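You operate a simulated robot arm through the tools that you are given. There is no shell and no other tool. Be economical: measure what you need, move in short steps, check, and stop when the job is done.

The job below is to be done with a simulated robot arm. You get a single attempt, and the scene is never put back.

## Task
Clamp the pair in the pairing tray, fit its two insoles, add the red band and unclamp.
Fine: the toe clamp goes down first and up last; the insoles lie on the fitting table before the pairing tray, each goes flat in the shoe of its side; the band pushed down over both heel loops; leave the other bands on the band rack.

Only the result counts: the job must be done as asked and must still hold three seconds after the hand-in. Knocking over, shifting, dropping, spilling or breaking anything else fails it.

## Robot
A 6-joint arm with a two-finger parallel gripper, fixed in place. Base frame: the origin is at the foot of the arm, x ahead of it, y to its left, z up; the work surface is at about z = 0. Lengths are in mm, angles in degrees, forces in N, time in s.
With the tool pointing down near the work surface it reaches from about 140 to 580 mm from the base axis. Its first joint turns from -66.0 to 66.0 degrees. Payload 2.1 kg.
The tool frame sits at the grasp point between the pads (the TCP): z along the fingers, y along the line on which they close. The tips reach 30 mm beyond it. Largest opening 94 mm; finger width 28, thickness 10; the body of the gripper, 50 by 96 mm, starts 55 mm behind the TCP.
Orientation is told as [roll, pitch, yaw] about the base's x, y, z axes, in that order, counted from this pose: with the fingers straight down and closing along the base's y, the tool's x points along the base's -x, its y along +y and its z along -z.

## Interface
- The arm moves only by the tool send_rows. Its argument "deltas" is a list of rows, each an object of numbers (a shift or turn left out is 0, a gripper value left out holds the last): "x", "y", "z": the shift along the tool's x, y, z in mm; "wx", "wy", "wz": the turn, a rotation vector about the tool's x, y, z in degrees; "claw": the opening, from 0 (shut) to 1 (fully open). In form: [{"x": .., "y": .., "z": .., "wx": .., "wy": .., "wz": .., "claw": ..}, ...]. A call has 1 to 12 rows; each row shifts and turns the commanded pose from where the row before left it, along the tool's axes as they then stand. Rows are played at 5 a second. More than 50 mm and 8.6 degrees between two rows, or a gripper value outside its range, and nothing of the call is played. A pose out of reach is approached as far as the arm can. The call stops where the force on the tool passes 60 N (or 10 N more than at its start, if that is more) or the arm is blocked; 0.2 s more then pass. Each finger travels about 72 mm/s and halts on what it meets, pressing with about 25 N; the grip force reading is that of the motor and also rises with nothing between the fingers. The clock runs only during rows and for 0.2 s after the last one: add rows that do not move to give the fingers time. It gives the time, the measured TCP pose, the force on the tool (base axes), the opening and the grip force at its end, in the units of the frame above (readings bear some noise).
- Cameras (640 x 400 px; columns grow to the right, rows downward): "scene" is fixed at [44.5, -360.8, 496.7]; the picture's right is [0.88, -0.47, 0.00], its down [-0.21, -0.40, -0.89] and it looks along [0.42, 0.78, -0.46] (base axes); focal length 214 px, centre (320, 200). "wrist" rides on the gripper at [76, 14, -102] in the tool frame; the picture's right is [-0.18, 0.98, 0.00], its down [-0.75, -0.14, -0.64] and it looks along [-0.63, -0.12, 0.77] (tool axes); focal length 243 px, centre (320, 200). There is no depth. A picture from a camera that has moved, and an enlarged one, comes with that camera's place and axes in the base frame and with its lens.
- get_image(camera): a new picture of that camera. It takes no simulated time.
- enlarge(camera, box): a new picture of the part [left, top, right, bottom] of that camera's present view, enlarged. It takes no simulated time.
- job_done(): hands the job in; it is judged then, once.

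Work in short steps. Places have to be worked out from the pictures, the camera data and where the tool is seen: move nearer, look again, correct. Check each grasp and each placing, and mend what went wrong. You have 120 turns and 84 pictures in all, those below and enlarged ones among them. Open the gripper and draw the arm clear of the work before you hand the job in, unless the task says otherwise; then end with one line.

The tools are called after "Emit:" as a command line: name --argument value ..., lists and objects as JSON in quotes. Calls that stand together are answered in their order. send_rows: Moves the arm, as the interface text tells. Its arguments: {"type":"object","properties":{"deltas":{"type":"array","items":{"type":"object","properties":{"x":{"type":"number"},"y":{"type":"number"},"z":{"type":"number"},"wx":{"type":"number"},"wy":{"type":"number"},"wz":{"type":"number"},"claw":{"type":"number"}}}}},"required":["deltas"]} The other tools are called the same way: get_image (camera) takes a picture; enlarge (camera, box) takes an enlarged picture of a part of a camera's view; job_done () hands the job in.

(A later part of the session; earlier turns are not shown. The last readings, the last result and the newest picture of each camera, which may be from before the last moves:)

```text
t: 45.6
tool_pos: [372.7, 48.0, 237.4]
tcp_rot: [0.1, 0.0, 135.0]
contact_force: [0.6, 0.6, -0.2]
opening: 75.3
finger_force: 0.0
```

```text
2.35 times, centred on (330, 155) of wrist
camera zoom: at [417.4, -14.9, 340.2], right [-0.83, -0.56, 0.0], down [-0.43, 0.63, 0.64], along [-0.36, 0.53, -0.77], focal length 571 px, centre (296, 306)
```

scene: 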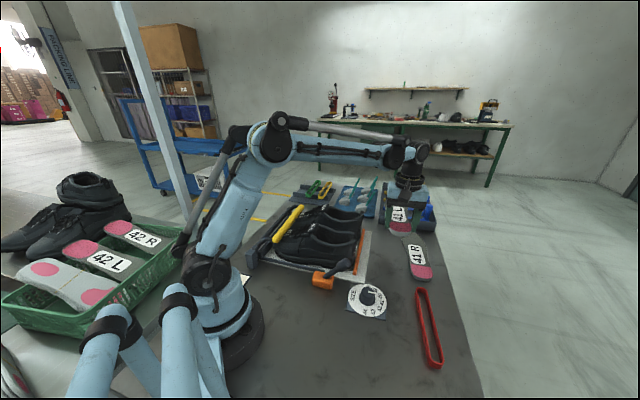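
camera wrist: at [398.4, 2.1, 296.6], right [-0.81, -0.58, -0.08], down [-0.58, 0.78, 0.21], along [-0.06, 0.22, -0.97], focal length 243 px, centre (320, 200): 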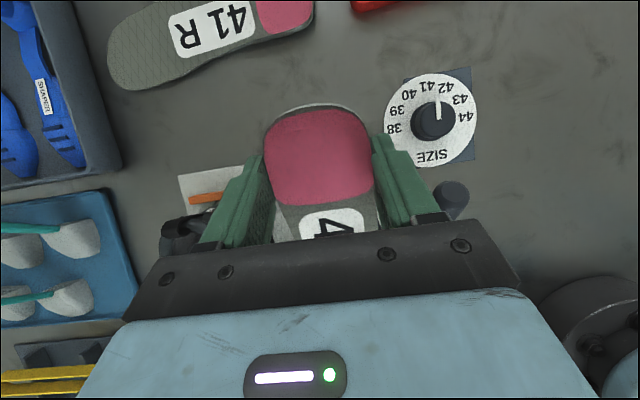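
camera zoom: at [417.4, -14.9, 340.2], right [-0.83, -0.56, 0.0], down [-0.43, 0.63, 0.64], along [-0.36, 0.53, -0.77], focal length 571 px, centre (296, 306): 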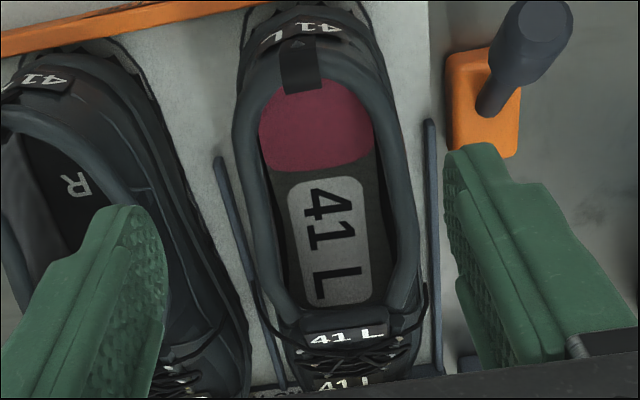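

The L insole sits in the shoe. I shut the fingers and press lightly on the heel to ensure it lies flat.

Emit:
send_rows --deltas '[{"x": -38, "claw": 0}, {}, {}, {"z": 40}, {"z": 40}, {"z": 40}, {"z": 20}, {"z": 6}, {"z": 6}, {"z": 4}, {"z": 4}, {"z": 4}]'

```text
t: 48.1
tool_pos: [346.4, 73.6, 79.4]
tcp_rot: [0.3, 0.0, 134.9]
contact_force: [-2.0, 0.6, 25.7]
opening: 0.0
finger_force: 24.8
stopped in row 12: the force on the tool passed its limit (the readings are from after the stop); the commanded pose is now the measured one
```

Solid at tip z≈49, so the L insole is flat on the floor of the shoe. I lift out, turn back, and go towards the R insole.

Emit:
send_rows --deltas '[{"z": -40}, {"z": -45}, {"z": -40, "x": 25}, {"x": 40}, {"x": 35}, {}]'

Emit:
send_rows --deltas '[{"wz": 8.0, "claw": 0.9}, {"wz": 8}, {"wz": 8}, {"wz": 8}, {"wz": 8}, {"wz": 8}, {"wz": 8}, {"wz": 8}, {"wz": 8}, {"wz": 8}, {"wz": 8}, {}]'

```text
t: 49.5
tool_pos: [418.0, 2.6, 205.1]
tcp_rot: [0.3, 0.0, 135.0]
contact_force: [0.1, 0.2, -0.7]
opening: 0.1
finger_force: 25.0
```

```text
t: 52.1
tool_pos: [417.1, 1.7, 204.9]
tcp_rot: [0.0, 0.3, 46.9]
contact_force: [-0.4, 0.0, -0.9]
opening: 84.5
finger_force: 0.0
```

Now over toward the R insole at z≈150.

Emit:
send_rows --deltas '[{"x": -4, "y": -30, "z": 14}, {"x": -4, "y": -30, "z": 14}, {"x": -3, "y": -30, "z": 14}, {"x": -3, "y": -31, "z": 13}, {}]'

Emit:
get_image --camera "wrist"

```text
t: 53.3
tool_pos: [514.2, -72.3, 148.6]
tcp_rot: [0.0, 0.3, 46.9]
contact_force: [0.4, 0.4, -0.5]
opening: 84.6
finger_force: 0.0
```

```text
38 pictures are left
camera wrist: at [452.3, -116.1, 252.2], right [-0.59, 0.8, 0.0], down [0.62, 0.46, 0.64], along [0.51, 0.38, -0.77], focal length 243 px, centre (320, 200)
```

wrist: 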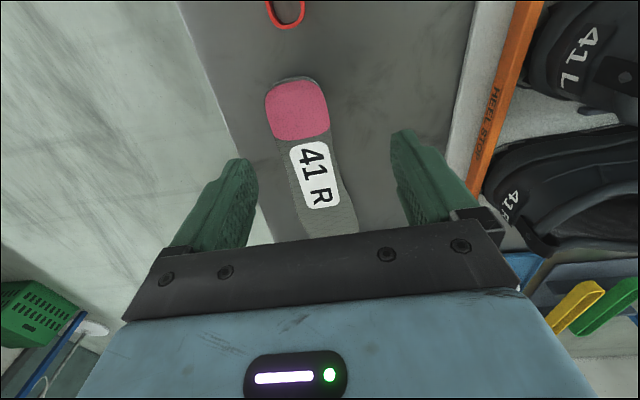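

The R insole's pink centre is at about tool (−11, −24) and turned ~2° more. I correct, then descend to straddle it.

Emit:
send_rows --deltas '[{"x": -11, "y": -24, "wz": -2}, {"z": 40}, {"z": 40}, {"z": 25}, {"z": 8}, {}]'

Emit:
get_image --camera "wrist"

```text
t: 54.7
tool_pos: [540.6, -77.7, 36.0]
tcp_rot: [0.0, 0.3, 49.1]
contact_force: [0.2, 0.0, -0.1]
opening: 84.8
finger_force: 0.1
```

```text
37 pictures are left
camera wrist: at [479.9, -125.1, 138.7], right [-0.62, 0.78, 0.0], down [0.6, 0.48, 0.64], along [0.5, 0.4, -0.77], focal length 243 px, centre (320, 200)
```

wrist: 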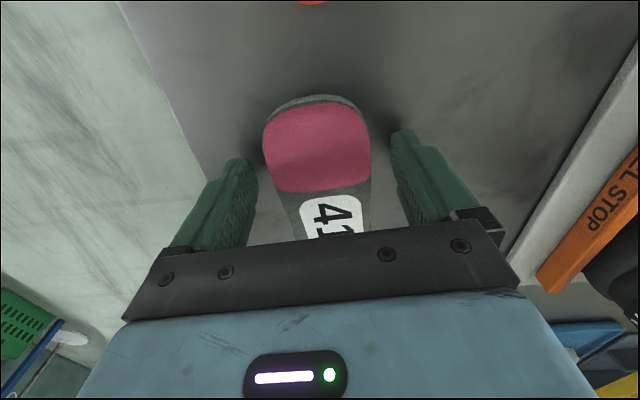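

Well centred. I shift 4 mm to match the L grip, go down 3 mm and close.

Emit:
send_rows --deltas '[{"x": 4, "z": 3}, {"claw": 0.5}, {}, {}, {}, {"z": -8}, {"z": -15}, {"z": -25}, {"z": -30}, {"z": -30}, {}]'

Emit:
get_image --camera "wrist"

```text
t: 57.1
tool_pos: [538.5, -79.1, 142.8]
tcp_rot: [0.0, 0.3, 49.0]
contact_force: [0.1, 1.4, -0.2]
opening: 59.4
finger_force: 25.0
```

```text
36 pictures are left
camera wrist: at [477.5, -126.7, 245.8], right [-0.62, 0.78, 0.0], down [0.6, 0.48, 0.64], along [0.5, 0.4, -0.77], focal length 243 px, centre (320, 200)
```

wrist: 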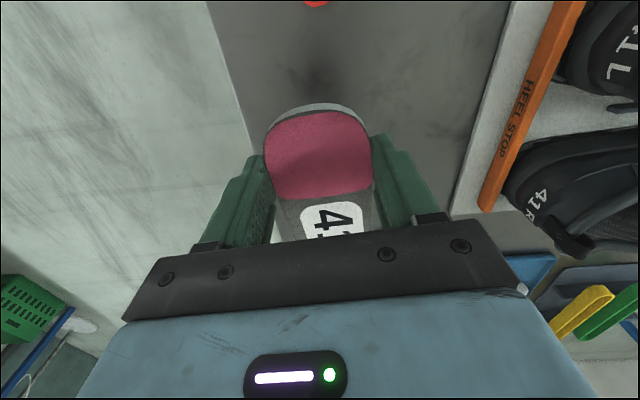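

R is held like L was. I draw in and up, then turn to yaw 135°.

Emit:
send_rows --deltas '[{"z": -20, "x": 1, "y": 10}, {"x": 1, "y": 29, "z": -24}, {"x": 1, "y": 29, "z": -24}, {"x": 1, "y": 29, "z": -24}, {"x": 1, "y": 29, "z": -24}, {}]'

Emit:
send_rows --deltas '[{"wz": -8.0}, {"wz": -8}, {"wz": -8}, {"wz": -8}, {"wz": -8}, {"wz": -8}, {"wz": -8}, {"wz": -8}, {"wz": -8}, {"wz": -8}, {"wz": -6}, {}]'

```text
t: 58.5
tool_pos: [438.6, -0.2, 257.1]
tcp_rot: [-0.1, 0.4, 49.0]
contact_force: [0.1, -0.6, -0.3]
opening: 59.5
finger_force: 25.2
```

```text
t: 61.1
tool_pos: [438.8, -1.4, 258.7]
tcp_rot: [0.3, 0.0, 135.1]
contact_force: [0.6, -0.3, -0.3]
opening: 59.3
finger_force: 25.2
```

Tilt toe-down 35°, then slide sideways over the R shoe.

Emit:
send_rows --deltas '[{"wy": 7}, {"wy": 7}, {"wy": 7}, {"wy": 7}, {"wy": 7}, {"y": -39}, {"y": -39}, {"y": -38.7}, {"x": -13.9, "z": -9.8}, {}]'

Emit:
enlarge --camera "scene" --box '[260, 150, 420, 270]'

Emit:
get_image --camera "wrist"

```text
t: 63.3
tool_pos: [510.1, 95.0, 256.6]
tcp_rot: [0.3, 35.1, 135.2]
contact_force: [0.2, -1.0, -0.4]
opening: 59.3
finger_force: 24.7
```

```text
3.33 times, centred on (340, 210) of scene
camera zoom: at [44.5, -360.8, 496.7], right [0.88, -0.47, 0.0], down [-0.21, -0.4, -0.89], along [0.42, 0.78, -0.46], focal length 715 px, centre (253, 167)
```

zoom: 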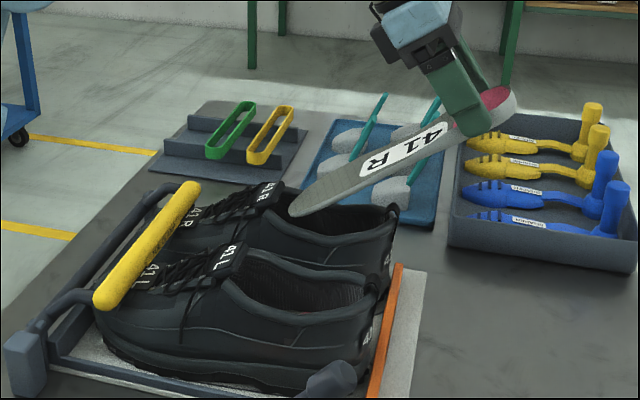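

```text
34 pictures are left
camera wrist: at [502.5, 82.7, 384.3], right [-0.8, -0.59, -0.1], down [-0.6, 0.8, 0.09], along [0.03, 0.13, -0.99], focal length 243 px, centre (320, 200)
```

wrist: 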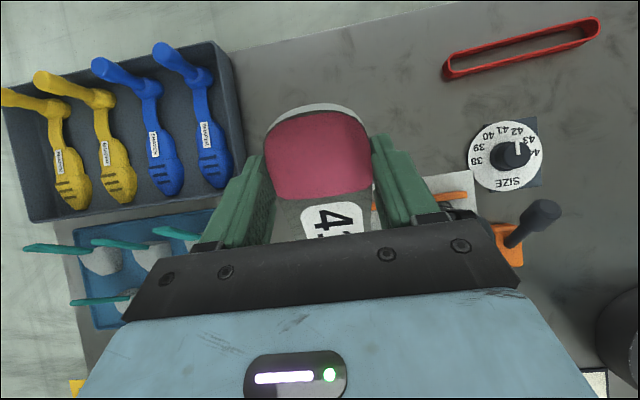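

Toe is over the R opening as for L. I lower 42 mm, then repeat the same path in, slightly less deep.

Emit:
send_rows --deltas '[{"z": 8.19, "x": -5.74, "y": 1.5}, {"z": 8.19, "x": -5.74}, {"z": 8.19, "x": -5.74}, {"z": 8.19, "x": -5.74}, {"x": -13, "z": 2, "wy": -1}, {"x": -13, "z": 2, "wy": -1}, {}]'

Emit:
enlarge --camera "scene" --box '[280, 165, 390, 245]'

```text
t: 64.9
tool_pos: [495.6, 106.8, 198.3]
tcp_rot: [0.3, 33.0, 135.2]
contact_force: [0.4, 0.5, -1.0]
opening: 59.4
finger_force: 25.1
```

```text
5.00 times, centred on (335, 205) of scene
camera zoom: at [44.5, -360.8, 496.7], right [0.88, -0.47, 0.0], down [-0.21, -0.4, -0.89], along [0.42, 0.78, -0.46], focal length 1072 px, centre (245, 175)
```

zoom: 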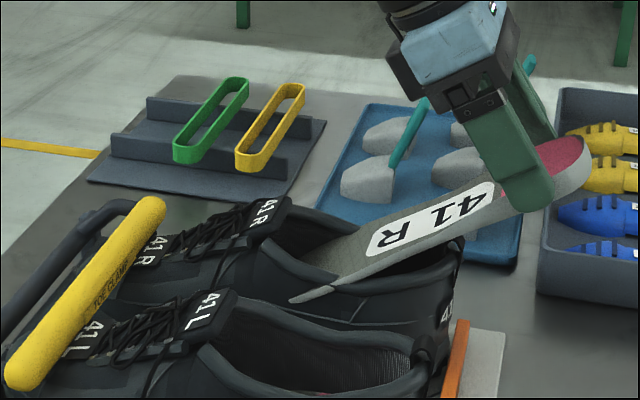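

A sliver of the insole's toe seems to lie over the near collar of the R shoe. Closer look before going on.

Emit:
enlarge --camera "scene" --box '[320, 205, 370, 240]'

```text
11.43 times, centred on (345, 222) of scene
camera zoom: at [44.5, -360.8, 496.7], right [0.88, -0.47, 0.0], down [-0.21, -0.4, -0.89], along [0.42, 0.78, -0.46], focal length 2451 px, centre (34, -57)
```

zoom: 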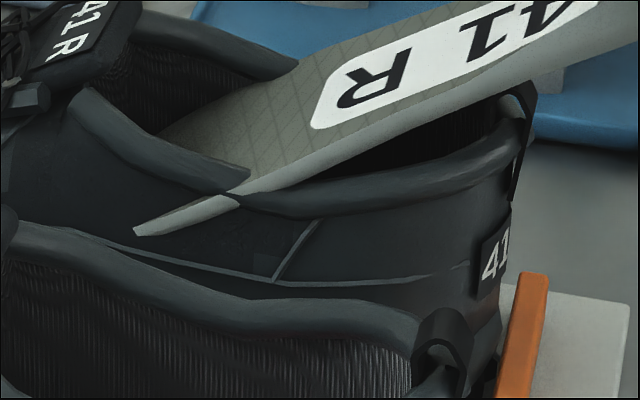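

The medial edge of the R toe clips the near collar. I back up 25 mm, turn the insole in its plane by 4° towards the outside, and look again.

Emit:
send_rows --deltas '[{"x": 6.8, "z": -10.5}, {"x": 6.8, "z": -10.5}, {"wz": 4, "y": -2}, {}]'

Emit:
enlarge --camera "scene" --box '[300, 185, 380, 240]'

```text
t: 65.9
tool_pos: [496.9, 107.8, 224.7]
tcp_rot: [-2.2, 32.9, 130.3]
contact_force: [-2.2, -1.2, 1.6]
opening: 59.4
finger_force: 25.0
```

```text
7.27 times, centred on (340, 212) of scene
camera zoom: at [44.5, -360.8, 496.7], right [0.88, -0.47, 0.0], down [-0.21, -0.4, -0.89], along [0.42, 0.78, -0.46], focal length 1560 px, centre (174, 109)
```

zoom: 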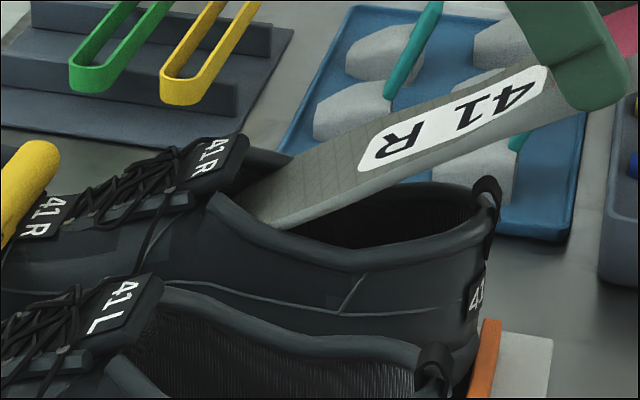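

Better centred. Lower again in steps.

Emit:
send_rows --deltas '[{"x": -6.8, "z": 10.5}, {"x": -6.8, "z": 10.5}, {}]'

Emit:
enlarge --camera "scene" --box '[300, 185, 380, 240]'

```text
t: 66.7
tool_pos: [498.2, 107.7, 199.8]
tcp_rot: [-2.2, 33.1, 130.4]
contact_force: [4.2, -2.3, 6.9]
opening: 59.2
finger_force: 24.7
```

```text
7.27 times, centred on (340, 212) of scene
camera zoom: at [44.5, -360.8, 496.7], right [0.88, -0.47, 0.0], down [-0.21, -0.4, -0.89], along [0.42, 0.78, -0.46], focal length 1560 px, centre (174, 109)
```

zoom: 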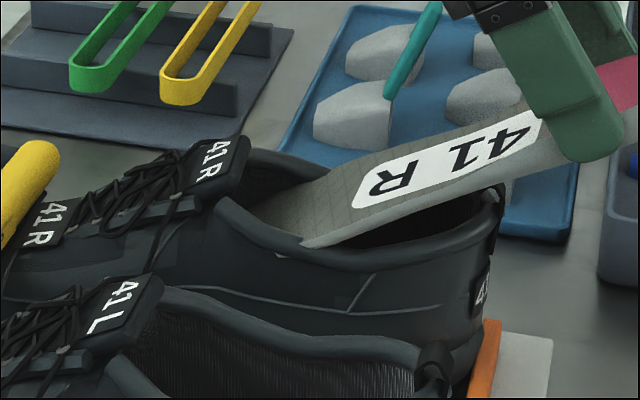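

Now inside with only light contact. Continue forward and down with less tilt, as for L.

Emit:
send_rows --deltas '[{"x": -12.1, "z": 2.8, "y": -1.5, "wy": -2.5}, {"x": -11.8, "z": 3.4, "wy": -2.5}, {}]'

Emit:
enlarge --camera "scene" --box '[300, 185, 380, 240]'

```text
t: 67.5
tool_pos: [487.0, 121.4, 182.2]
tcp_rot: [-2.1, 28.0, 130.7]
contact_force: [1.6, -6.9, 2.7]
opening: 59.6
finger_force: 24.7
```

```text
7.27 times, centred on (340, 212) of scene
camera zoom: at [44.5, -360.8, 496.7], right [0.88, -0.47, 0.0], down [-0.21, -0.4, -0.89], along [0.42, 0.78, -0.46], focal length 1560 px, centre (174, 109)
```

zoom: 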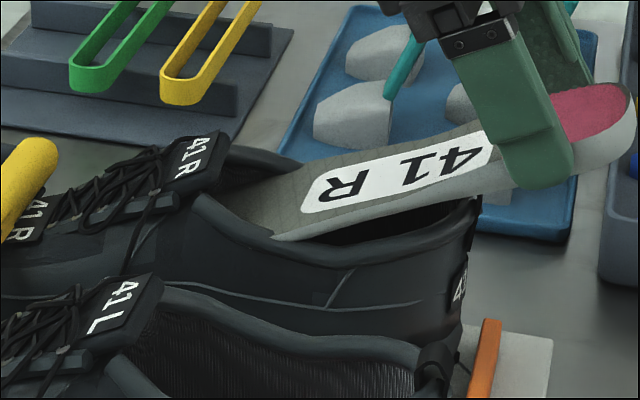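

The R shoe seems to have slid some millimetres towards its toe. I check the whole tray.

Emit:
enlarge --camera "scene" --box '[240, 170, 400, 290]'

```text
3.33 times, centred on (320, 230) of scene
camera zoom: at [44.5, -360.8, 496.7], right [0.88, -0.47, 0.0], down [-0.21, -0.4, -0.89], along [0.42, 0.78, -0.46], focal length 715 px, centre (320, 100)
```

zoom: 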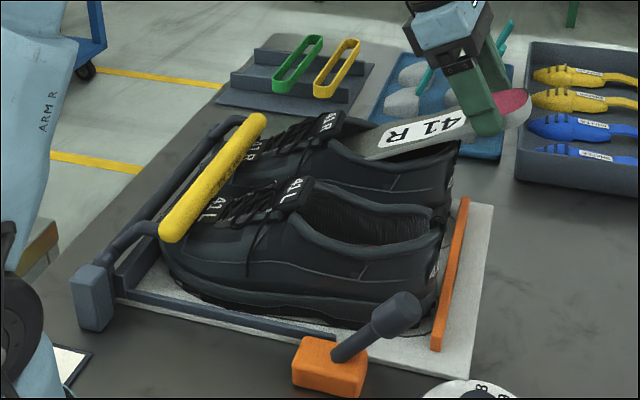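

The R shoe's heel yawed a little toward L, following the insole's edge. I steer it back: shift +p by 8 mm and turn 2° back, then check.

Emit:
send_rows --deltas '[{"y": -4, "wz": -1}, {"y": -4, "wz": -1}, {}]'

Emit:
enlarge --camera "scene" --box '[300, 185, 380, 240]'

```text
t: 68.3
tool_pos: [494.0, 127.8, 182.6]
tcp_rot: [-1.3, 28.0, 132.9]
contact_force: [-0.4, 0.0, -1.1]
opening: 59.6
finger_force: 25.2
```

```text
7.27 times, centred on (340, 212) of scene
camera zoom: at [44.5, -360.8, 496.7], right [0.88, -0.47, 0.0], down [-0.21, -0.4, -0.89], along [0.42, 0.78, -0.46], focal length 1560 px, centre (174, 109)
```

zoom: 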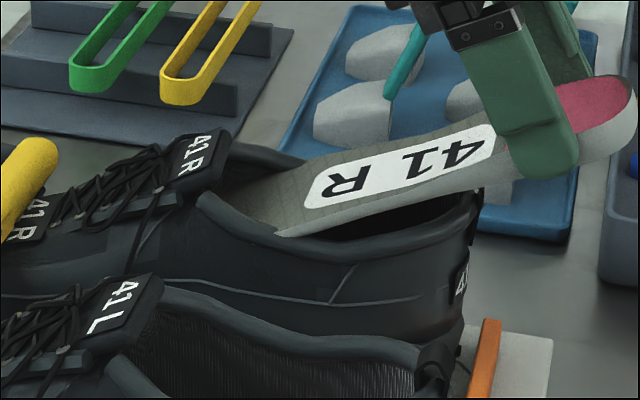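

Force is back to zero. I advance the toe further under the tongue while easing the hand back toward the shoe's centreline.

Emit:
send_rows --deltas '[{"x": -18.7, "z": 3.6, "y": 4, "wy": -2.3}, {"x": -18.6, "z": 3.4, "y": 4, "wy": -2.3}, {}]'

Emit:
enlarge --camera "scene" --box '[300, 185, 380, 240]'

```text
t: 69.1
tool_pos: [466.7, 144.4, 157.6]
tcp_rot: [-1.2, 23.5, 132.9]
contact_force: [12.0, -1.7, 19.8]
opening: 59.9
finger_force: 24.9
```

```text
7.27 times, centred on (340, 212) of scene
camera zoom: at [44.4, -360.9, 496.7], right [0.88, -0.47, 0.0], down [-0.21, -0.4, -0.89], along [0.42, 0.78, -0.46], focal length 1560 px, centre (174, 109)
```

zoom: 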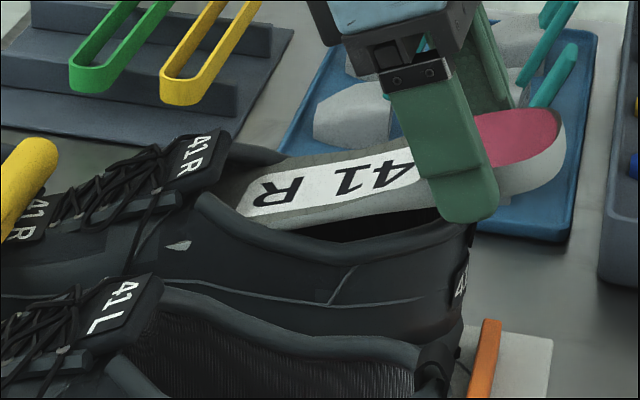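

A chip of the toe's inner edge shows through the R shoe's side, so the toe is too far inward. I relieve the pressure slightly and turn the toe outward by 3°.

Emit:
send_rows --deltas '[{"z": -4, "x": 3}, {"wz": 2}, {"wz": 2}, {}]'

Emit:
enlarge --camera "scene" --box '[280, 180, 380, 245]'

```text
t: 70.1
tool_pos: [467.3, 143.1, 162.6]
tcp_rot: [-2.7, 23.3, 128.6]
contact_force: [-2.7, -5.6, 1.8]
opening: 60.0
finger_force: 25.1
```

```text
6.15 times, centred on (330, 212) of scene
camera zoom: at [44.5, -360.8, 496.7], right [0.88, -0.47, 0.0], down [-0.21, -0.4, -0.89], along [0.42, 0.78, -0.46], focal length 1320 px, centre (258, 123)
```

zoom: 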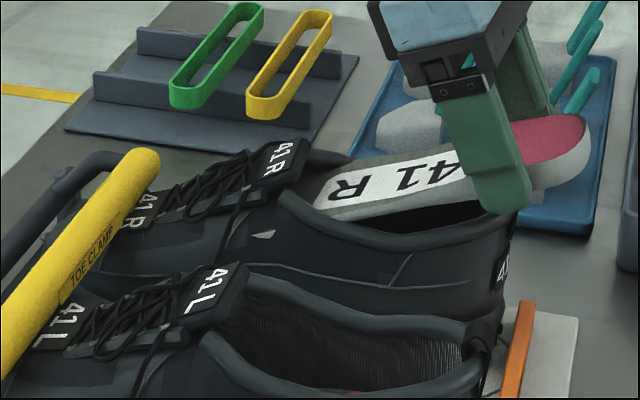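

Smaller now. I continue forward to the next waypoint, gradually straightening.

Emit:
send_rows --deltas '[{"x": -18.3, "z": 1.0, "y": 3.3, "wy": -2, "wz": -1}, {"x": -18.2, "z": 1.6, "y": 3.0, "wy": -2, "wz": -1}, {}]'

Emit:
enlarge --camera "scene" --box '[280, 180, 380, 245]'

```text
t: 70.9
tool_pos: [442.5, 165.1, 145.3]
tcp_rot: [-2.0, 19.3, 130.9]
contact_force: [3.1, 0.1, -1.9]
opening: 60.0
finger_force: 25.1
```

```text
6.15 times, centred on (330, 212) of scene
camera zoom: at [44.5, -360.8, 496.7], right [0.88, -0.47, 0.0], down [-0.21, -0.4, -0.89], along [0.42, 0.78, -0.46], focal length 1320 px, centre (258, 123)
```

zoom: 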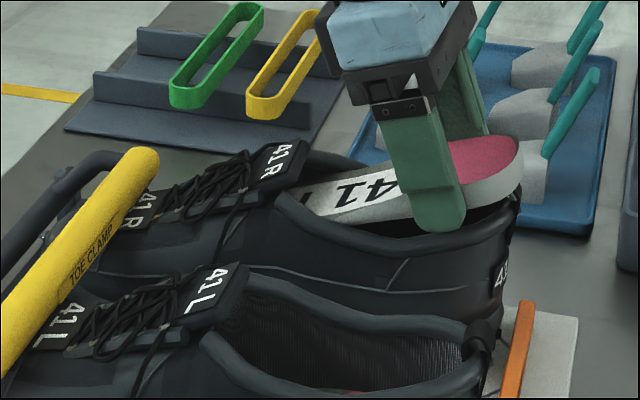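

Almost no force. A final advance of 17 mm, 10 mm down.

Emit:
send_rows --deltas '[{"x": -9.6, "z": 2.1, "y": 1.8, "wy": -1.1, "wz": -1}, {"x": -9.6, "z": 2.0, "y": 1.8, "wy": -1.1, "wz": -1}, {}]'

Emit:
enlarge --camera "scene" --box '[280, 180, 380, 245]'

```text
t: 71.7
tool_pos: [429.4, 174.2, 136.3]
tcp_rot: [-1.1, 17.2, 133.2]
contact_force: [0.4, 0.1, -1.2]
opening: 59.4
finger_force: 24.8
```

```text
6.15 times, centred on (330, 212) of scene
camera zoom: at [44.5, -360.8, 496.7], right [0.88, -0.47, 0.0], down [-0.21, -0.4, -0.89], along [0.42, 0.78, -0.46], focal length 1320 px, centre (258, 123)
```

zoom: 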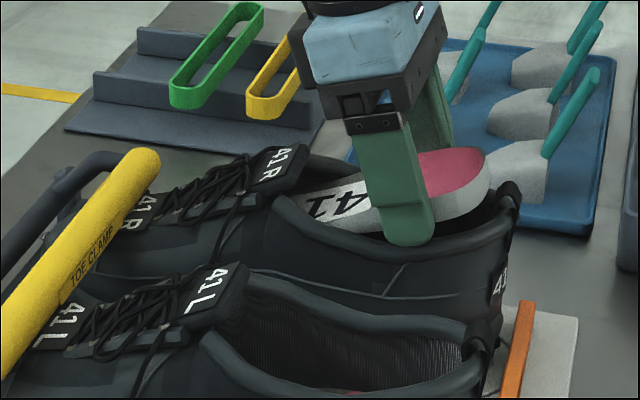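

Heel end is in front of the loop. Release, withdraw and look in.

Emit:
send_rows --deltas '[{"z": -2}, {"claw": 0.8}, {}, {}, {"z": -30}, {"z": -40}, {"z": -20, "x": 20, "wy": -5.7}, {"x": 25, "wy": -5.7}, {"x": 25, "wy": -5.6}, {}]'

Emit:
get_image --camera "wrist"

```text
t: 73.9
tool_pos: [456.1, 143.6, 239.0]
tcp_rot: [-1.2, 0.2, 133.5]
contact_force: [0.2, 0.1, -0.8]
opening: 75.4
finger_force: 0.0
```

```text
22 pictures are left
camera wrist: at [496.8, 77.5, 340.2], right [-0.84, -0.54, -0.02], down [-0.43, 0.64, 0.64], along [-0.34, 0.55, -0.77], focal length 243 px, centre (320, 200)
```

wrist: 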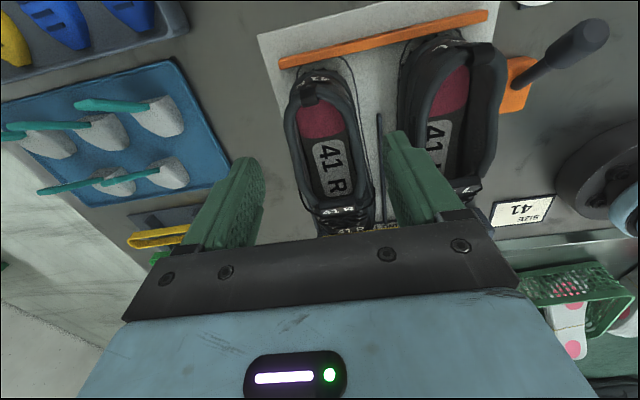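

The R insole lies in its shoe. I press its heel with shut fingers (target tool offset x −38, y −4, then down).

Emit:
send_rows --deltas '[{"x": -36, "y": -4, "claw": 0}, {}, {}, {"z": 40}, {"z": 40}, {"z": 40}, {"z": 22}, {"z": 6}, {"z": 5}, {"z": 4}, {"z": 4}, {"z": 3}]'

```text
t: 76.3
tool_pos: [436.2, 172.3, 80.1]
tcp_rot: [-1.1, 0.2, 133.5]
contact_force: [-0.3, 0.6, 23.5]
opening: 0.0
finger_force: 25.2
stopped in row 12: the force on the tool passed its limit (the readings are from after the stop); the commanded pose is now the measured one
```

R is flat too (tip z≈50). I lift out and check both shoes' heels against the heel stop.

Emit:
send_rows --deltas '[{"z": -40}, {"z": -45}, {"z": -45, "x": 10}, {"x": 40}, {"x": 40}, {}]'

Emit:
get_image --camera "wrist"

Emit:
enlarge --camera "scene" --box '[250, 180, 390, 290]'

```text
t: 77.7
tool_pos: [497.0, 104.4, 210.0]
tcp_rot: [-1.1, 0.2, 133.5]
contact_force: [0.2, -0.2, -0.4]
opening: 0.1
finger_force: 24.9
```

```text
21 pictures are left
camera wrist: at [536.8, 39.4, 312.4], right [-0.84, -0.54, -0.02], down [-0.43, 0.64, 0.64], along [-0.34, 0.55, -0.77], focal length 243 px, centre (320, 200)
```

wrist: 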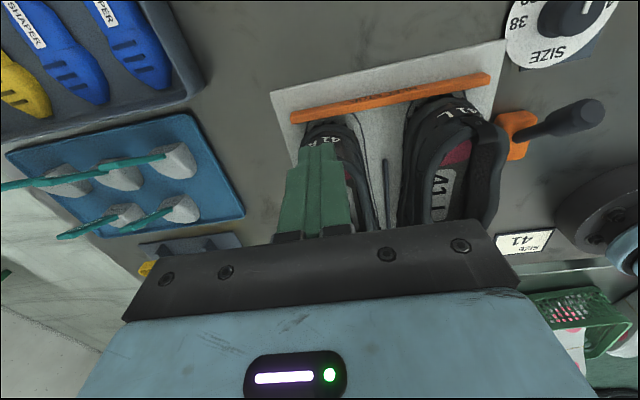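

```text
3.64 times, centred on (320, 235) of scene
camera zoom: at [44.5, -360.8, 496.7], right [0.88, -0.47, 0.0], down [-0.21, -0.4, -0.89], along [0.42, 0.78, -0.46], focal length 780 px, centre (320, 73)
```

zoom: 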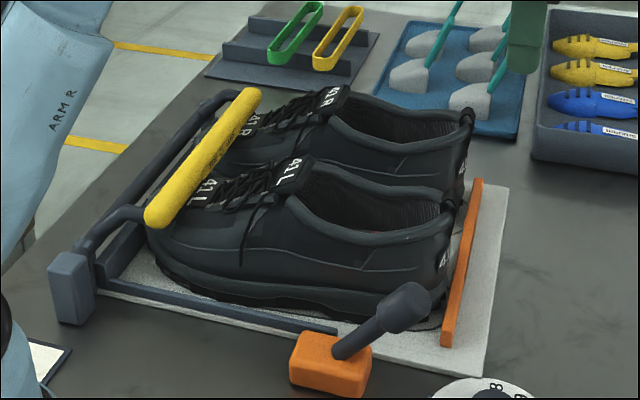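

Both shoes sit alike and clamped, about as before. Now the red band: I turn to yaw 48°.

Emit:
send_rows --deltas '[{"wz": 7.77}, {"wz": 7.77}, {"wz": 7.77}, {"wz": 7.77}, {"wz": 7.77}, {"wz": 7.77}, {"wz": 7.77}, {"wz": 7.77}, {"wz": 7.77}, {"wz": 7.77}, {"wz": 7.8}, {}]'

Emit:
send_rows --deltas '[{"x": 39.6, "y": -20.9}, {"x": 39.6, "y": -20.9}, {"x": 39.6, "y": -20.9}, {"x": 39.6, "y": -20.9}, {"x": 39.6, "y": -20.9}, {"x": 39.6, "y": -20.9}, {"x": 39.6, "y": -20.9, "claw": 0.7}, {}]'

Emit:
get_image --camera "wrist"

```text
t: 80.3
tool_pos: [495.5, 106.2, 209.5]
tcp_rot: [-0.3, -1.1, 47.8]
contact_force: [-0.7, -0.1, -0.2]
opening: 0.0
finger_force: 25.1
```

```text
t: 82.1
tool_pos: [417.8, -198.4, 207.6]
tcp_rot: [-0.4, -1.2, 48.0]
contact_force: [0.5, 0.3, -0.7]
opening: 65.7
finger_force: 0.1
```

```text
19 pictures are left
camera wrist: at [355.4, -247.2, 308.5], right [-0.61, 0.79, 0.0], down [0.6, 0.46, 0.66], along [0.52, 0.4, -0.75], focal length 243 px, centre (320, 200)
```

wrist: 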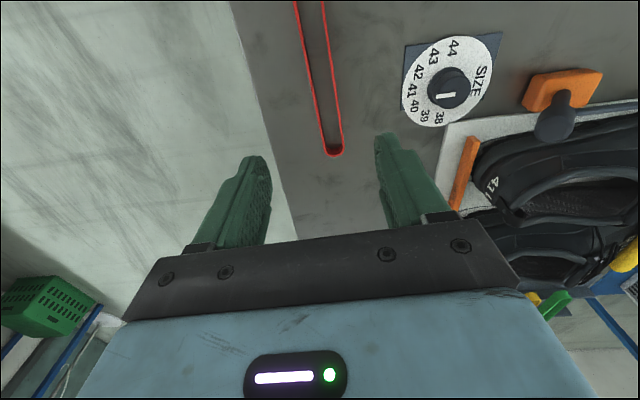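

The band lies centred under the tool (about 32 mm wide, axis 48°). I level the tool and descend on its middle.

Emit:
send_rows --deltas '[{"wy": 1.2, "y": 1}, {"z": 45}, {"z": 45}, {"z": 45}, {"z": 30}, {"z": 6}, {}]'

Emit:
get_image --camera "wrist"

Emit:
enlarge --camera "scene" --box '[360, 220, 480, 390]'

```text
t: 83.7
tool_pos: [417.4, -197.8, 35.8]
tcp_rot: [-0.3, 0.2, 48.0]
contact_force: [-0.7, 0.1, -0.2]
opening: 65.7
finger_force: 0.0
```

```text
18 pictures are left
camera wrist: at [356.5, -244.0, 137.6], right [-0.61, 0.79, -0.01], down [0.61, 0.47, 0.64], along [0.51, 0.39, -0.77], focal length 243 px, centre (320, 200)
```

wrist: 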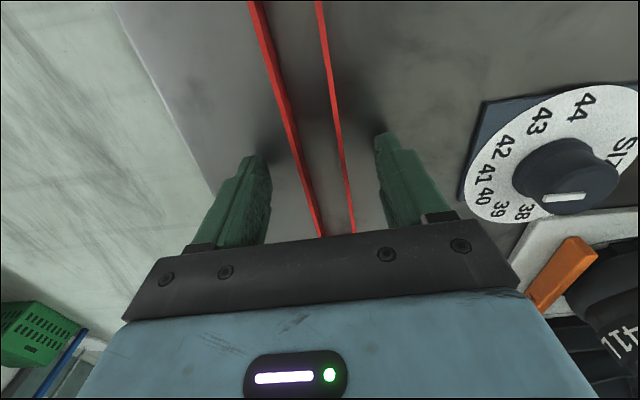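

```text
2.35 times, centred on (420, 305) of scene
camera zoom: at [44.5, -360.8, 496.7], right [0.88, -0.47, 0.0], down [-0.21, -0.4, -0.89], along [0.42, 0.78, -0.46], focal length 505 px, centre (85, -47)
```

zoom: 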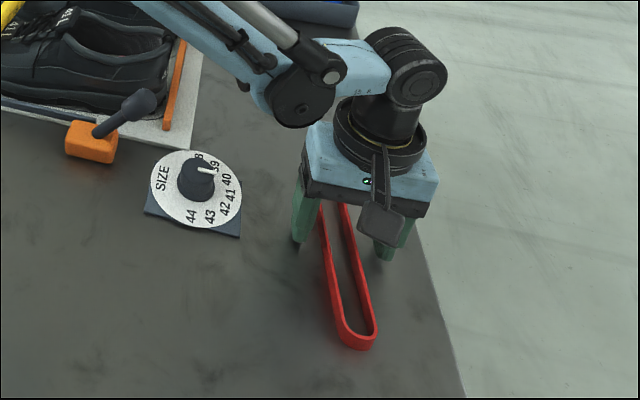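

The band's two long sides are between the fingers. I close gradually to avoid crushing it.

Emit:
send_rows --deltas '[{"z": 2, "claw": 0.4}, {}, {}, {"claw": 0.26}, {}, {}]'

```text
t: 85.1
tool_pos: [418.7, -198.2, 32.6]
tcp_rot: [-0.4, 0.1, 47.9]
contact_force: [0.0, -0.6, -0.8]
opening: 27.6
finger_force: 24.8
```

It stopped at 27.6 mm with full grip force: the band is held. Lift and look.

Emit:
send_rows --deltas '[{"z": -10}, {"z": -40}, {"z": -40}, {"z": -40}, {"z": -40}, {}]'

Emit:
get_image --camera "scene"

```text
t: 86.5
tool_pos: [419.7, -197.8, 203.1]
tcp_rot: [-0.2, 0.1, 47.9]
contact_force: [0.1, -0.3, -0.3]
opening: 27.6
finger_force: 24.9
```

```text
16 pictures are left
```

scene: 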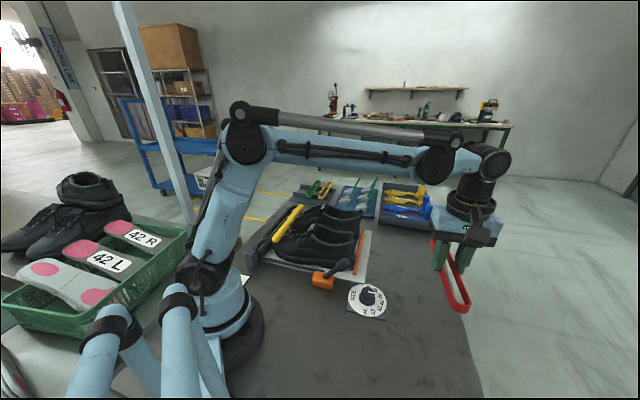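

The band is held level. I align it to 45° and move above the midpoint of the two heel loops at z≈205.

Emit:
send_rows --deltas '[{"wz": 3}, {"x": -29.3, "y": 28.4}, {"x": -29.3, "y": 28.4}, {"x": -29.3, "y": 28.4}, {"x": -29.3, "y": 28.4}, {"x": -29.3, "y": 28.4}, {"x": -29.3, "y": 28.4}, {"x": -29.3, "y": 28.4}, {}]'

Emit:
get_image --camera "wrist"

Emit:
enlarge --camera "scene" --box '[290, 170, 410, 270]'

```text
t: 88.5
tool_pos: [421.7, 88.1, 200.9]
tcp_rot: [-0.3, 0.2, 45.1]
contact_force: [-0.1, -0.5, -0.1]
opening: 27.4
finger_force: 25.0
```

```text
15 pictures are left
camera wrist: at [356.9, 46.2, 303.4], right [-0.56, 0.83, -0.01], down [0.63, 0.44, 0.64], along [0.53, 0.36, -0.77], focal length 243 px, centre (320, 200)
```

wrist: 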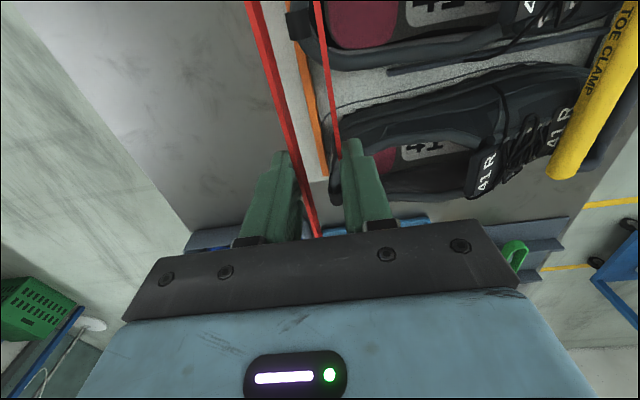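

```text
4.00 times, centred on (350, 220) of scene
camera zoom: at [44.5, -360.8, 496.7], right [0.88, -0.47, 0.0], down [-0.21, -0.4, -0.89], along [0.42, 0.78, -0.46], focal length 858 px, centre (200, 120)
```

zoom: 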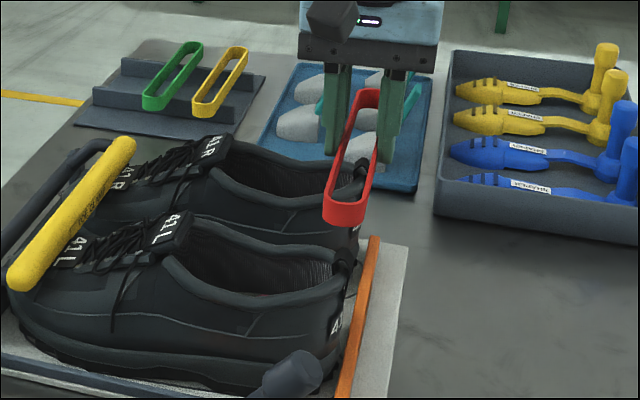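

Comparing the band's own image position with the loops, the loops are at q≈−232 (L p≈296, R p≈428). I shift 4 mm forward, turn 1° and lower to just above the loops.

Emit:
send_rows --deltas '[{"x": -1, "y": 4, "wz": -1}, {"z": 20}, {"z": 20}, {}]'

Emit:
enlarge --camera "scene" --box '[315, 195, 375, 255]'

Emit:
enlarge --camera "wrist" --box '[200, 0, 440, 240]'

```text
t: 89.5
tool_pos: [420.7, 92.0, 160.0]
tcp_rot: [-0.4, 0.2, 46.0]
contact_force: [-0.1, -0.2, -0.5]
opening: 27.5
finger_force: 25.3
```

```text
6.67 times, centred on (345, 225) of scene
camera zoom: at [44.5, -360.8, 496.7], right [0.88, -0.47, 0.0], down [-0.21, -0.4, -0.89], along [0.42, 0.78, -0.46], focal length 1430 px, centre (153, 33)
```

zoom: 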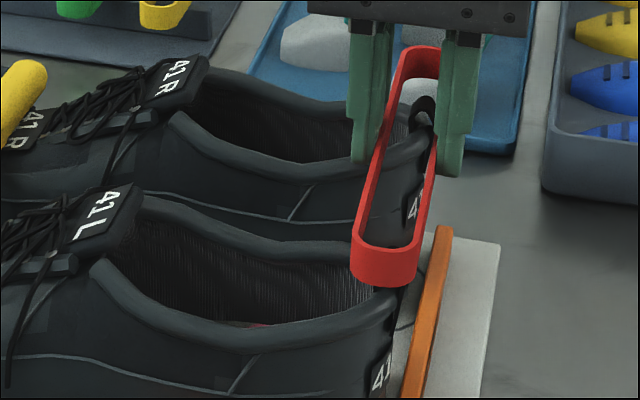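

```text
1.67 times, centred on (320, 120) of wrist
camera zoom: at [357.7, 48.7, 263.5], right [-0.58, 0.82, -0.01], down [0.62, 0.45, 0.64], along [0.53, 0.37, -0.77], focal length 404 px, centre (320, 333)
```

zoom: 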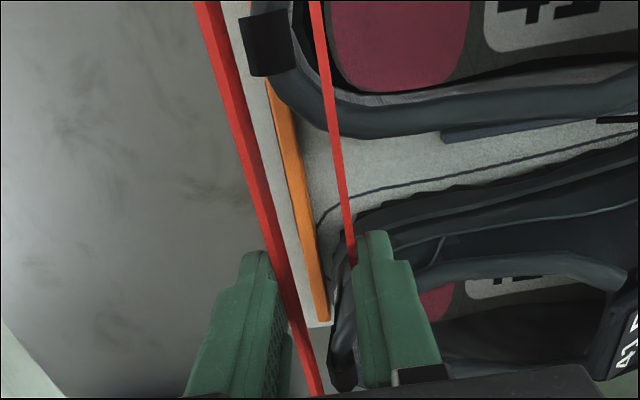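

Both loops fall inside the ring; a −3 mm sideways tweak centres them. Then I lower in small steps over the loops.

Emit:
send_rows --deltas '[{"x": -2, "y": -3}, {"z": 5}, {"z": 5}, {"z": 4}, {}]'

Emit:
enlarge --camera "scene" --box '[315, 195, 375, 255]'

Emit:
enlarge --camera "wrist" --box '[200, 0, 440, 240]'

```text
t: 90.7
tool_pos: [424.8, 91.2, 145.6]
tcp_rot: [-0.3, 0.1, 46.0]
contact_force: [-0.7, 0.6, -0.1]
opening: 27.8
finger_force: 24.9
```

```text
6.67 times, centred on (345, 225) of scene
camera zoom: at [44.5, -360.8, 496.7], right [0.88, -0.47, 0.0], down [-0.21, -0.4, -0.89], along [0.42, 0.78, -0.46], focal length 1430 px, centre (153, 33)
```

zoom: 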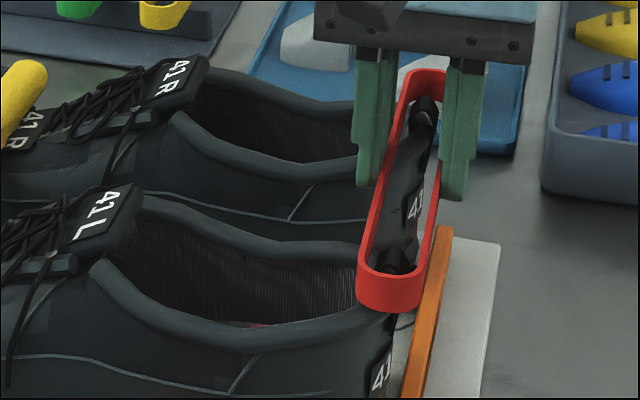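

```text
1.67 times, centred on (320, 120) of wrist
camera zoom: at [361.0, 47.7, 249.6], right [-0.58, 0.82, -0.01], down [0.62, 0.45, 0.64], along [0.53, 0.37, -0.77], focal length 404 px, centre (320, 333)
```

zoom: 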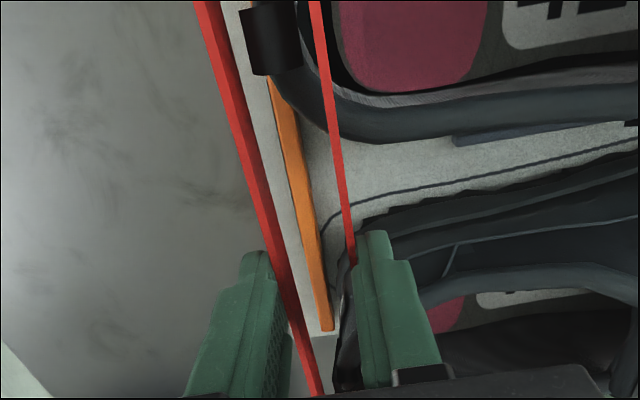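

Both loop tops show inside the ring. Continue pushing down in 5 mm steps.

Emit:
send_rows --deltas '[{"z": 5}, {"z": 5}, {"z": 5}, {"z": 5}, {}]'

Emit:
enlarge --camera "scene" --box '[315, 195, 375, 255]'

```text
t: 91.7
tool_pos: [425.1, 92.4, 130.3]
tcp_rot: [-0.3, 0.0, 46.0]
contact_force: [-1.9, 1.4, 13.8]
opening: 27.9
finger_force: 24.6
stopped in row 4: the force on the tool passed its limit (the readings are from after the stop); the commanded pose is now the measured one
```

```text
6.67 times, centred on (345, 225) of scene
camera zoom: at [44.4, -360.8, 496.7], right [0.88, -0.47, 0.0], down [-0.21, -0.4, -0.89], along [0.42, 0.78, -0.46], focal length 1430 px, centre (153, 33)
```

zoom: 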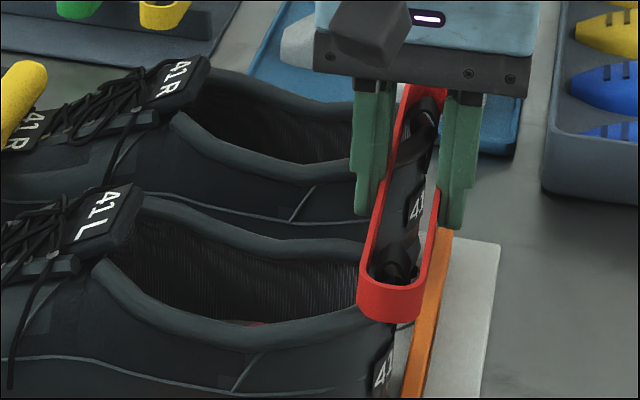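

The ring encloses both loops and rests on the heel rims (push limit reached). I release, lift straight up and inspect.

Emit:
send_rows --deltas '[{"claw": 0.55}, {}, {}, {"z": -20}, {"z": -40}, {"z": -40}, {}]'

Emit:
enlarge --camera "scene" --box '[310, 190, 380, 260]'

```text
t: 93.3
tool_pos: [424.0, 92.3, 229.3]
tcp_rot: [-0.3, -0.1, 46.0]
contact_force: [-0.3, -0.3, -0.2]
opening: 51.8
finger_force: 0.1
```

```text
5.71 times, centred on (345, 225) of scene
camera zoom: at [44.5, -360.8, 496.7], right [0.88, -0.47, 0.0], down [-0.21, -0.4, -0.89], along [0.42, 0.78, -0.46], focal length 1226 px, centre (177, 57)
```

zoom: 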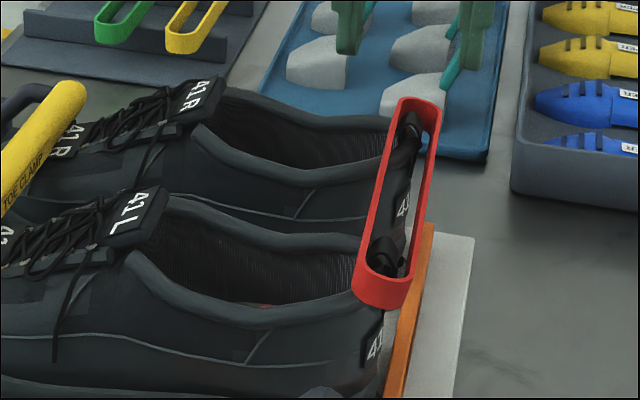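

The ring surrounds both loops. I press its two rails once more at the middle with the fingers slightly apart, to be sure it is fully down.

Emit:
send_rows --deltas '[{"claw": 0.17}, {"z": 30}, {"z": 30}, {"z": 12}, {"z": 5}, {"z": 4}, {"z": 4}, {"z": 4}, {"z": 4}, {"z": 4}, {}]'

```text
t: 94.6
tool_pos: [423.3, 92.9, 155.4]
tcp_rot: [-0.1, 0.1, 46.1]
contact_force: [-4.4, 3.8, 24.3]
opening: 19.1
finger_force: 2.4
stopped in row 6: the force on the tool passed its limit (the readings are from after the stop); the commanded pose is now the measured one
```

Contact came earlier than expected (tip z≈125). I take a look.

Emit:
enlarge --camera "scene" --box '[315, 190, 375, 250]'

```text
6.67 times, centred on (345, 220) of scene
camera zoom: at [44.4, -360.8, 496.7], right [0.88, -0.47, 0.0], down [-0.21, -0.4, -0.89], along [0.42, 0.78, -0.46], focal length 1430 px, centre (153, 67)
```

zoom: 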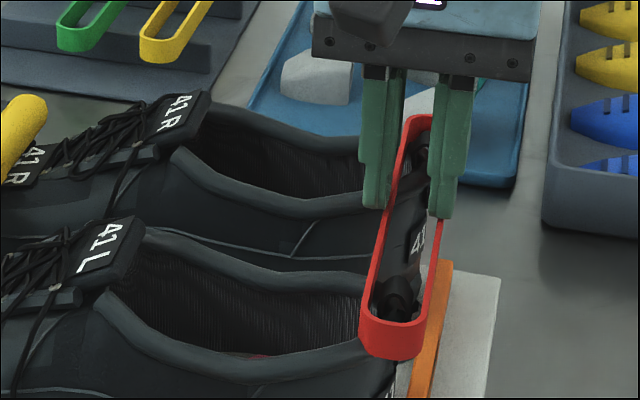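

The ring sits as low as when pushed (its bottom edge unchanged), resting on the heel rims. Now unclamp: I lift away and move above the clamp bar's middle.

Emit:
send_rows --deltas '[{"z": -30}, {"z": -30, "wz": 1}, {"y": 40, "x": 1, "claw": 0.6}, {"y": 40, "x": 1}, {"y": 40, "x": 1}, {"y": 40, "x": 1}, {"y": 40}, {"y": 38.5}, {"z": 30}, {}]'

Emit:
get_image --camera "wrist"

```text
t: 96.8
tool_pos: [253.7, 256.8, 185.4]
tcp_rot: [-0.1, 0.2, 45.1]
contact_force: [0.1, -0.3, 0.1]
opening: 56.4
finger_force: 0.1
```

```text
6 pictures are left
camera wrist: at [189.2, 214.1, 287.5], right [-0.57, 0.82, 0.0], down [0.63, 0.44, 0.64], along [0.53, 0.36, -0.77], focal length 243 px, centre (320, 200)
```

wrist: 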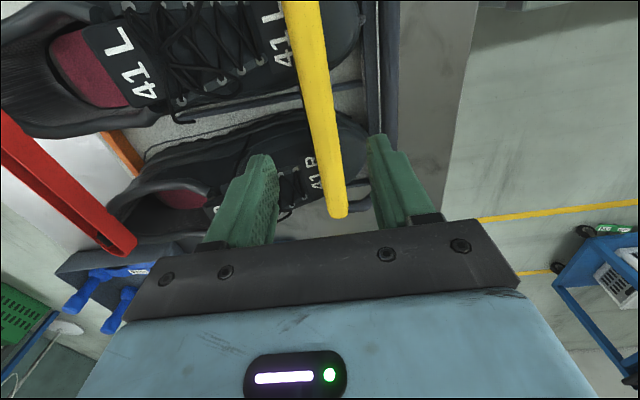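

The bar is centred between the fingers, over the gap between the shoes. I descend to straddle it at z≈96.

Emit:
send_rows --deltas '[{"z": 40}, {"z": 25}, {"z": 10}, {"z": 7}, {"z": 6}, {}]'

```text
t: 98.2
tool_pos: [252.1, 257.9, 95.3]
tcp_rot: [-0.2, 0.1, 45.1]
contact_force: [-0.5, 0.3, 0.5]
opening: 56.4
finger_force: 0.0
```

No contact on the way down. Close on the bar.

Emit:
send_rows --deltas '[{"claw": 0.1}, {}, {}, {}, {}]'

```text
t: 99.4
tool_pos: [252.9, 257.3, 94.6]
tcp_rot: [-0.2, 0.1, 45.0]
contact_force: [0.6, 0.0, -3.5]
opening: 17.2
finger_force: 45.1
```

Held (17 mm). I follow the hinge's arc upward/outward in small steps.

Emit:
send_rows --deltas '[{"y": 5.6, "z": -8.8}, {"y": 6.7, "z": -8}, {"y": 7.7, "z": -7}, {}]'

```text
t: 100.4
tool_pos: [239.1, 270.5, 120.1]
tcp_rot: [-0.5, 0.1, 45.1]
contact_force: [18.2, -10.6, 23.0]
opening: 19.1
finger_force: 45.3
```

Side force builds up, so my arc is slightly off. I loosen to a loose straddle and push outward with the inner finger instead.

Emit:
send_rows --deltas '[{"claw": 0.4}, {}, {}, {"y": 8, "z": -3}, {"y": 8, "z": -2}, {"y": 8, "z": -2}, {}]'

Emit:
get_image --camera "wrist"

```text
t: 102.0
tool_pos: [218.5, 289.3, 125.8]
tcp_rot: [-0.1, 0.1, 45.3]
contact_force: [-0.2, 0.1, -0.2]
opening: 37.6
finger_force: 0.1
```

```text
5 pictures are left
camera wrist: at [156.1, 246.1, 228.0], right [-0.57, 0.82, 0.0], down [0.63, 0.44, 0.64], along [0.53, 0.36, -0.77], focal length 243 px, centre (320, 200)
```

wrist: 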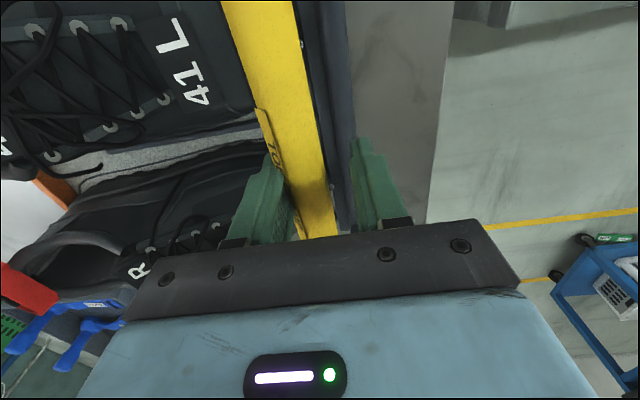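

The bar follows the inner finger. Continue pushing outward past vertical to its rest.

Emit:
send_rows --deltas '[{"y": 9}, {"y": 9}, {"y": 9}, {"y": 9}, {"y": 7}, {"y": 4}, {}]'

Emit:
enlarge --camera "scene" --box '[220, 150, 380, 290]'

```text
t: 102.7
tool_pos: [210.5, 300.5, 127.7]
tcp_rot: [-0.8, 0.3, 44.8]
contact_force: [4.1, -7.8, 29.9]
opening: 43.3
finger_force: 5.1
stopped in row 3: the force on the tool passed its limit (the readings are from after the stop); the commanded pose is now the measured one
```

```text
2.86 times, centred on (300, 220) of scene
camera zoom: at [44.4, -360.9, 496.6], right [0.88, -0.47, 0.0], down [-0.21, -0.4, -0.89], along [0.42, 0.79, -0.46], focal length 613 px, centre (377, 143)
```

zoom: 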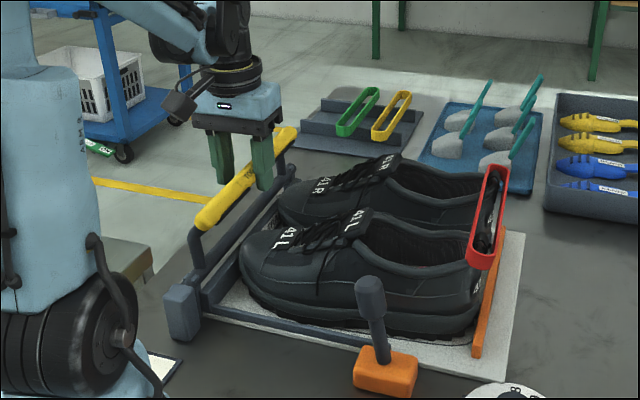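

The bar is nearly upright (the lever too) but something binds at the fingertips. I open wider, raise a little and push on with the inner finger.

Emit:
send_rows --deltas '[{"claw": 0.8, "y": -3}, {}, {"z": -7}, {"y": 6}, {"y": 6}, {"y": 6}, {"y": 6}, {"y": 6}, {}]'

```text
t: 104.7
tool_pos: [189.1, 321.1, 132.7]
tcp_rot: [-0.6, 0.2, 44.9]
contact_force: [0.2, 0.0, -0.8]
opening: 75.2
finger_force: 0.0
```

Free now. Narrowing the fingers brings the inner finger outward, which carries the bar the remaining way; then I look.

Emit:
send_rows --deltas '[{"claw": 0.6}, {}, {"claw": 0.45}, {}, {}]'

Emit:
get_image --camera "wrist"

```text
t: 105.9
tool_pos: [189.9, 320.0, 133.7]
tcp_rot: [-0.7, 0.2, 44.8]
contact_force: [0.1, -0.2, -0.1]
opening: 42.3
finger_force: 0.0
```

```text
3 pictures are left
camera wrist: at [125.0, 278.7, 236.1], right [-0.56, 0.83, -0.01], down [0.63, 0.44, 0.64], along [0.53, 0.35, -0.77], focal length 243 px, centre (320, 200)
```

wrist: 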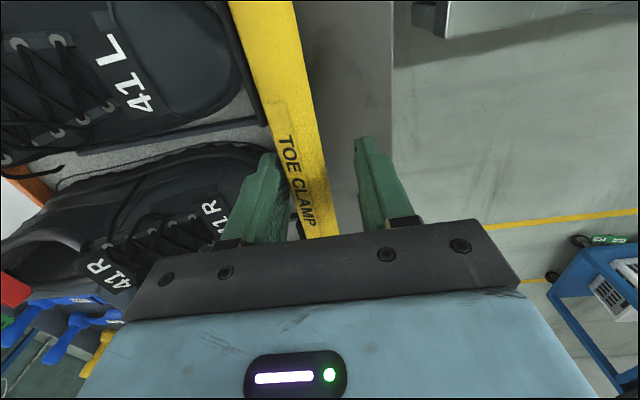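

The bar now leans outward beside the inner finger, about at its start position (q≈82). I nudge 4 mm more to confirm it is at its stop, then back off and rise.

Emit:
send_rows --deltas '[{"y": 2}, {"y": 2}, {"claw": 0.9}, {}, {"z": -30}, {"z": -40}, {"x": 20, "y": -40}, {"x": 20, "y": -40}, {}]'

Emit:
enlarge --camera "scene" --box '[220, 160, 380, 290]'

```text
t: 107.9
tool_pos: [213.8, 239.3, 204.7]
tcp_rot: [-0.7, 0.3, 45.0]
contact_force: [-0.9, 0.5, 0.0]
opening: 84.5
finger_force: 0.0
```

```text
3.08 times, centred on (300, 225) of scene
camera zoom: at [44.5, -360.8, 496.7], right [0.88, -0.47, 0.0], down [-0.21, -0.4, -0.89], along [0.42, 0.78, -0.46], focal length 660 px, centre (382, 123)
```

zoom: 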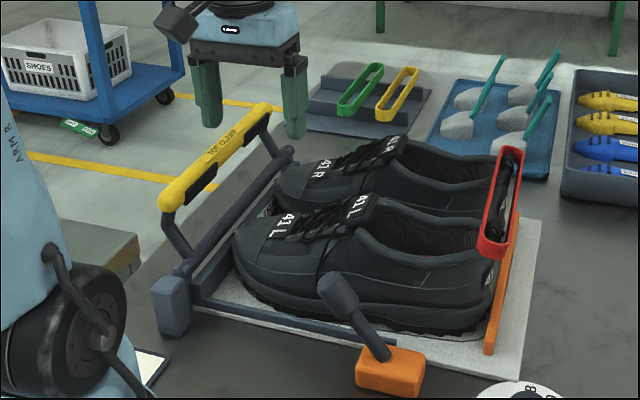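

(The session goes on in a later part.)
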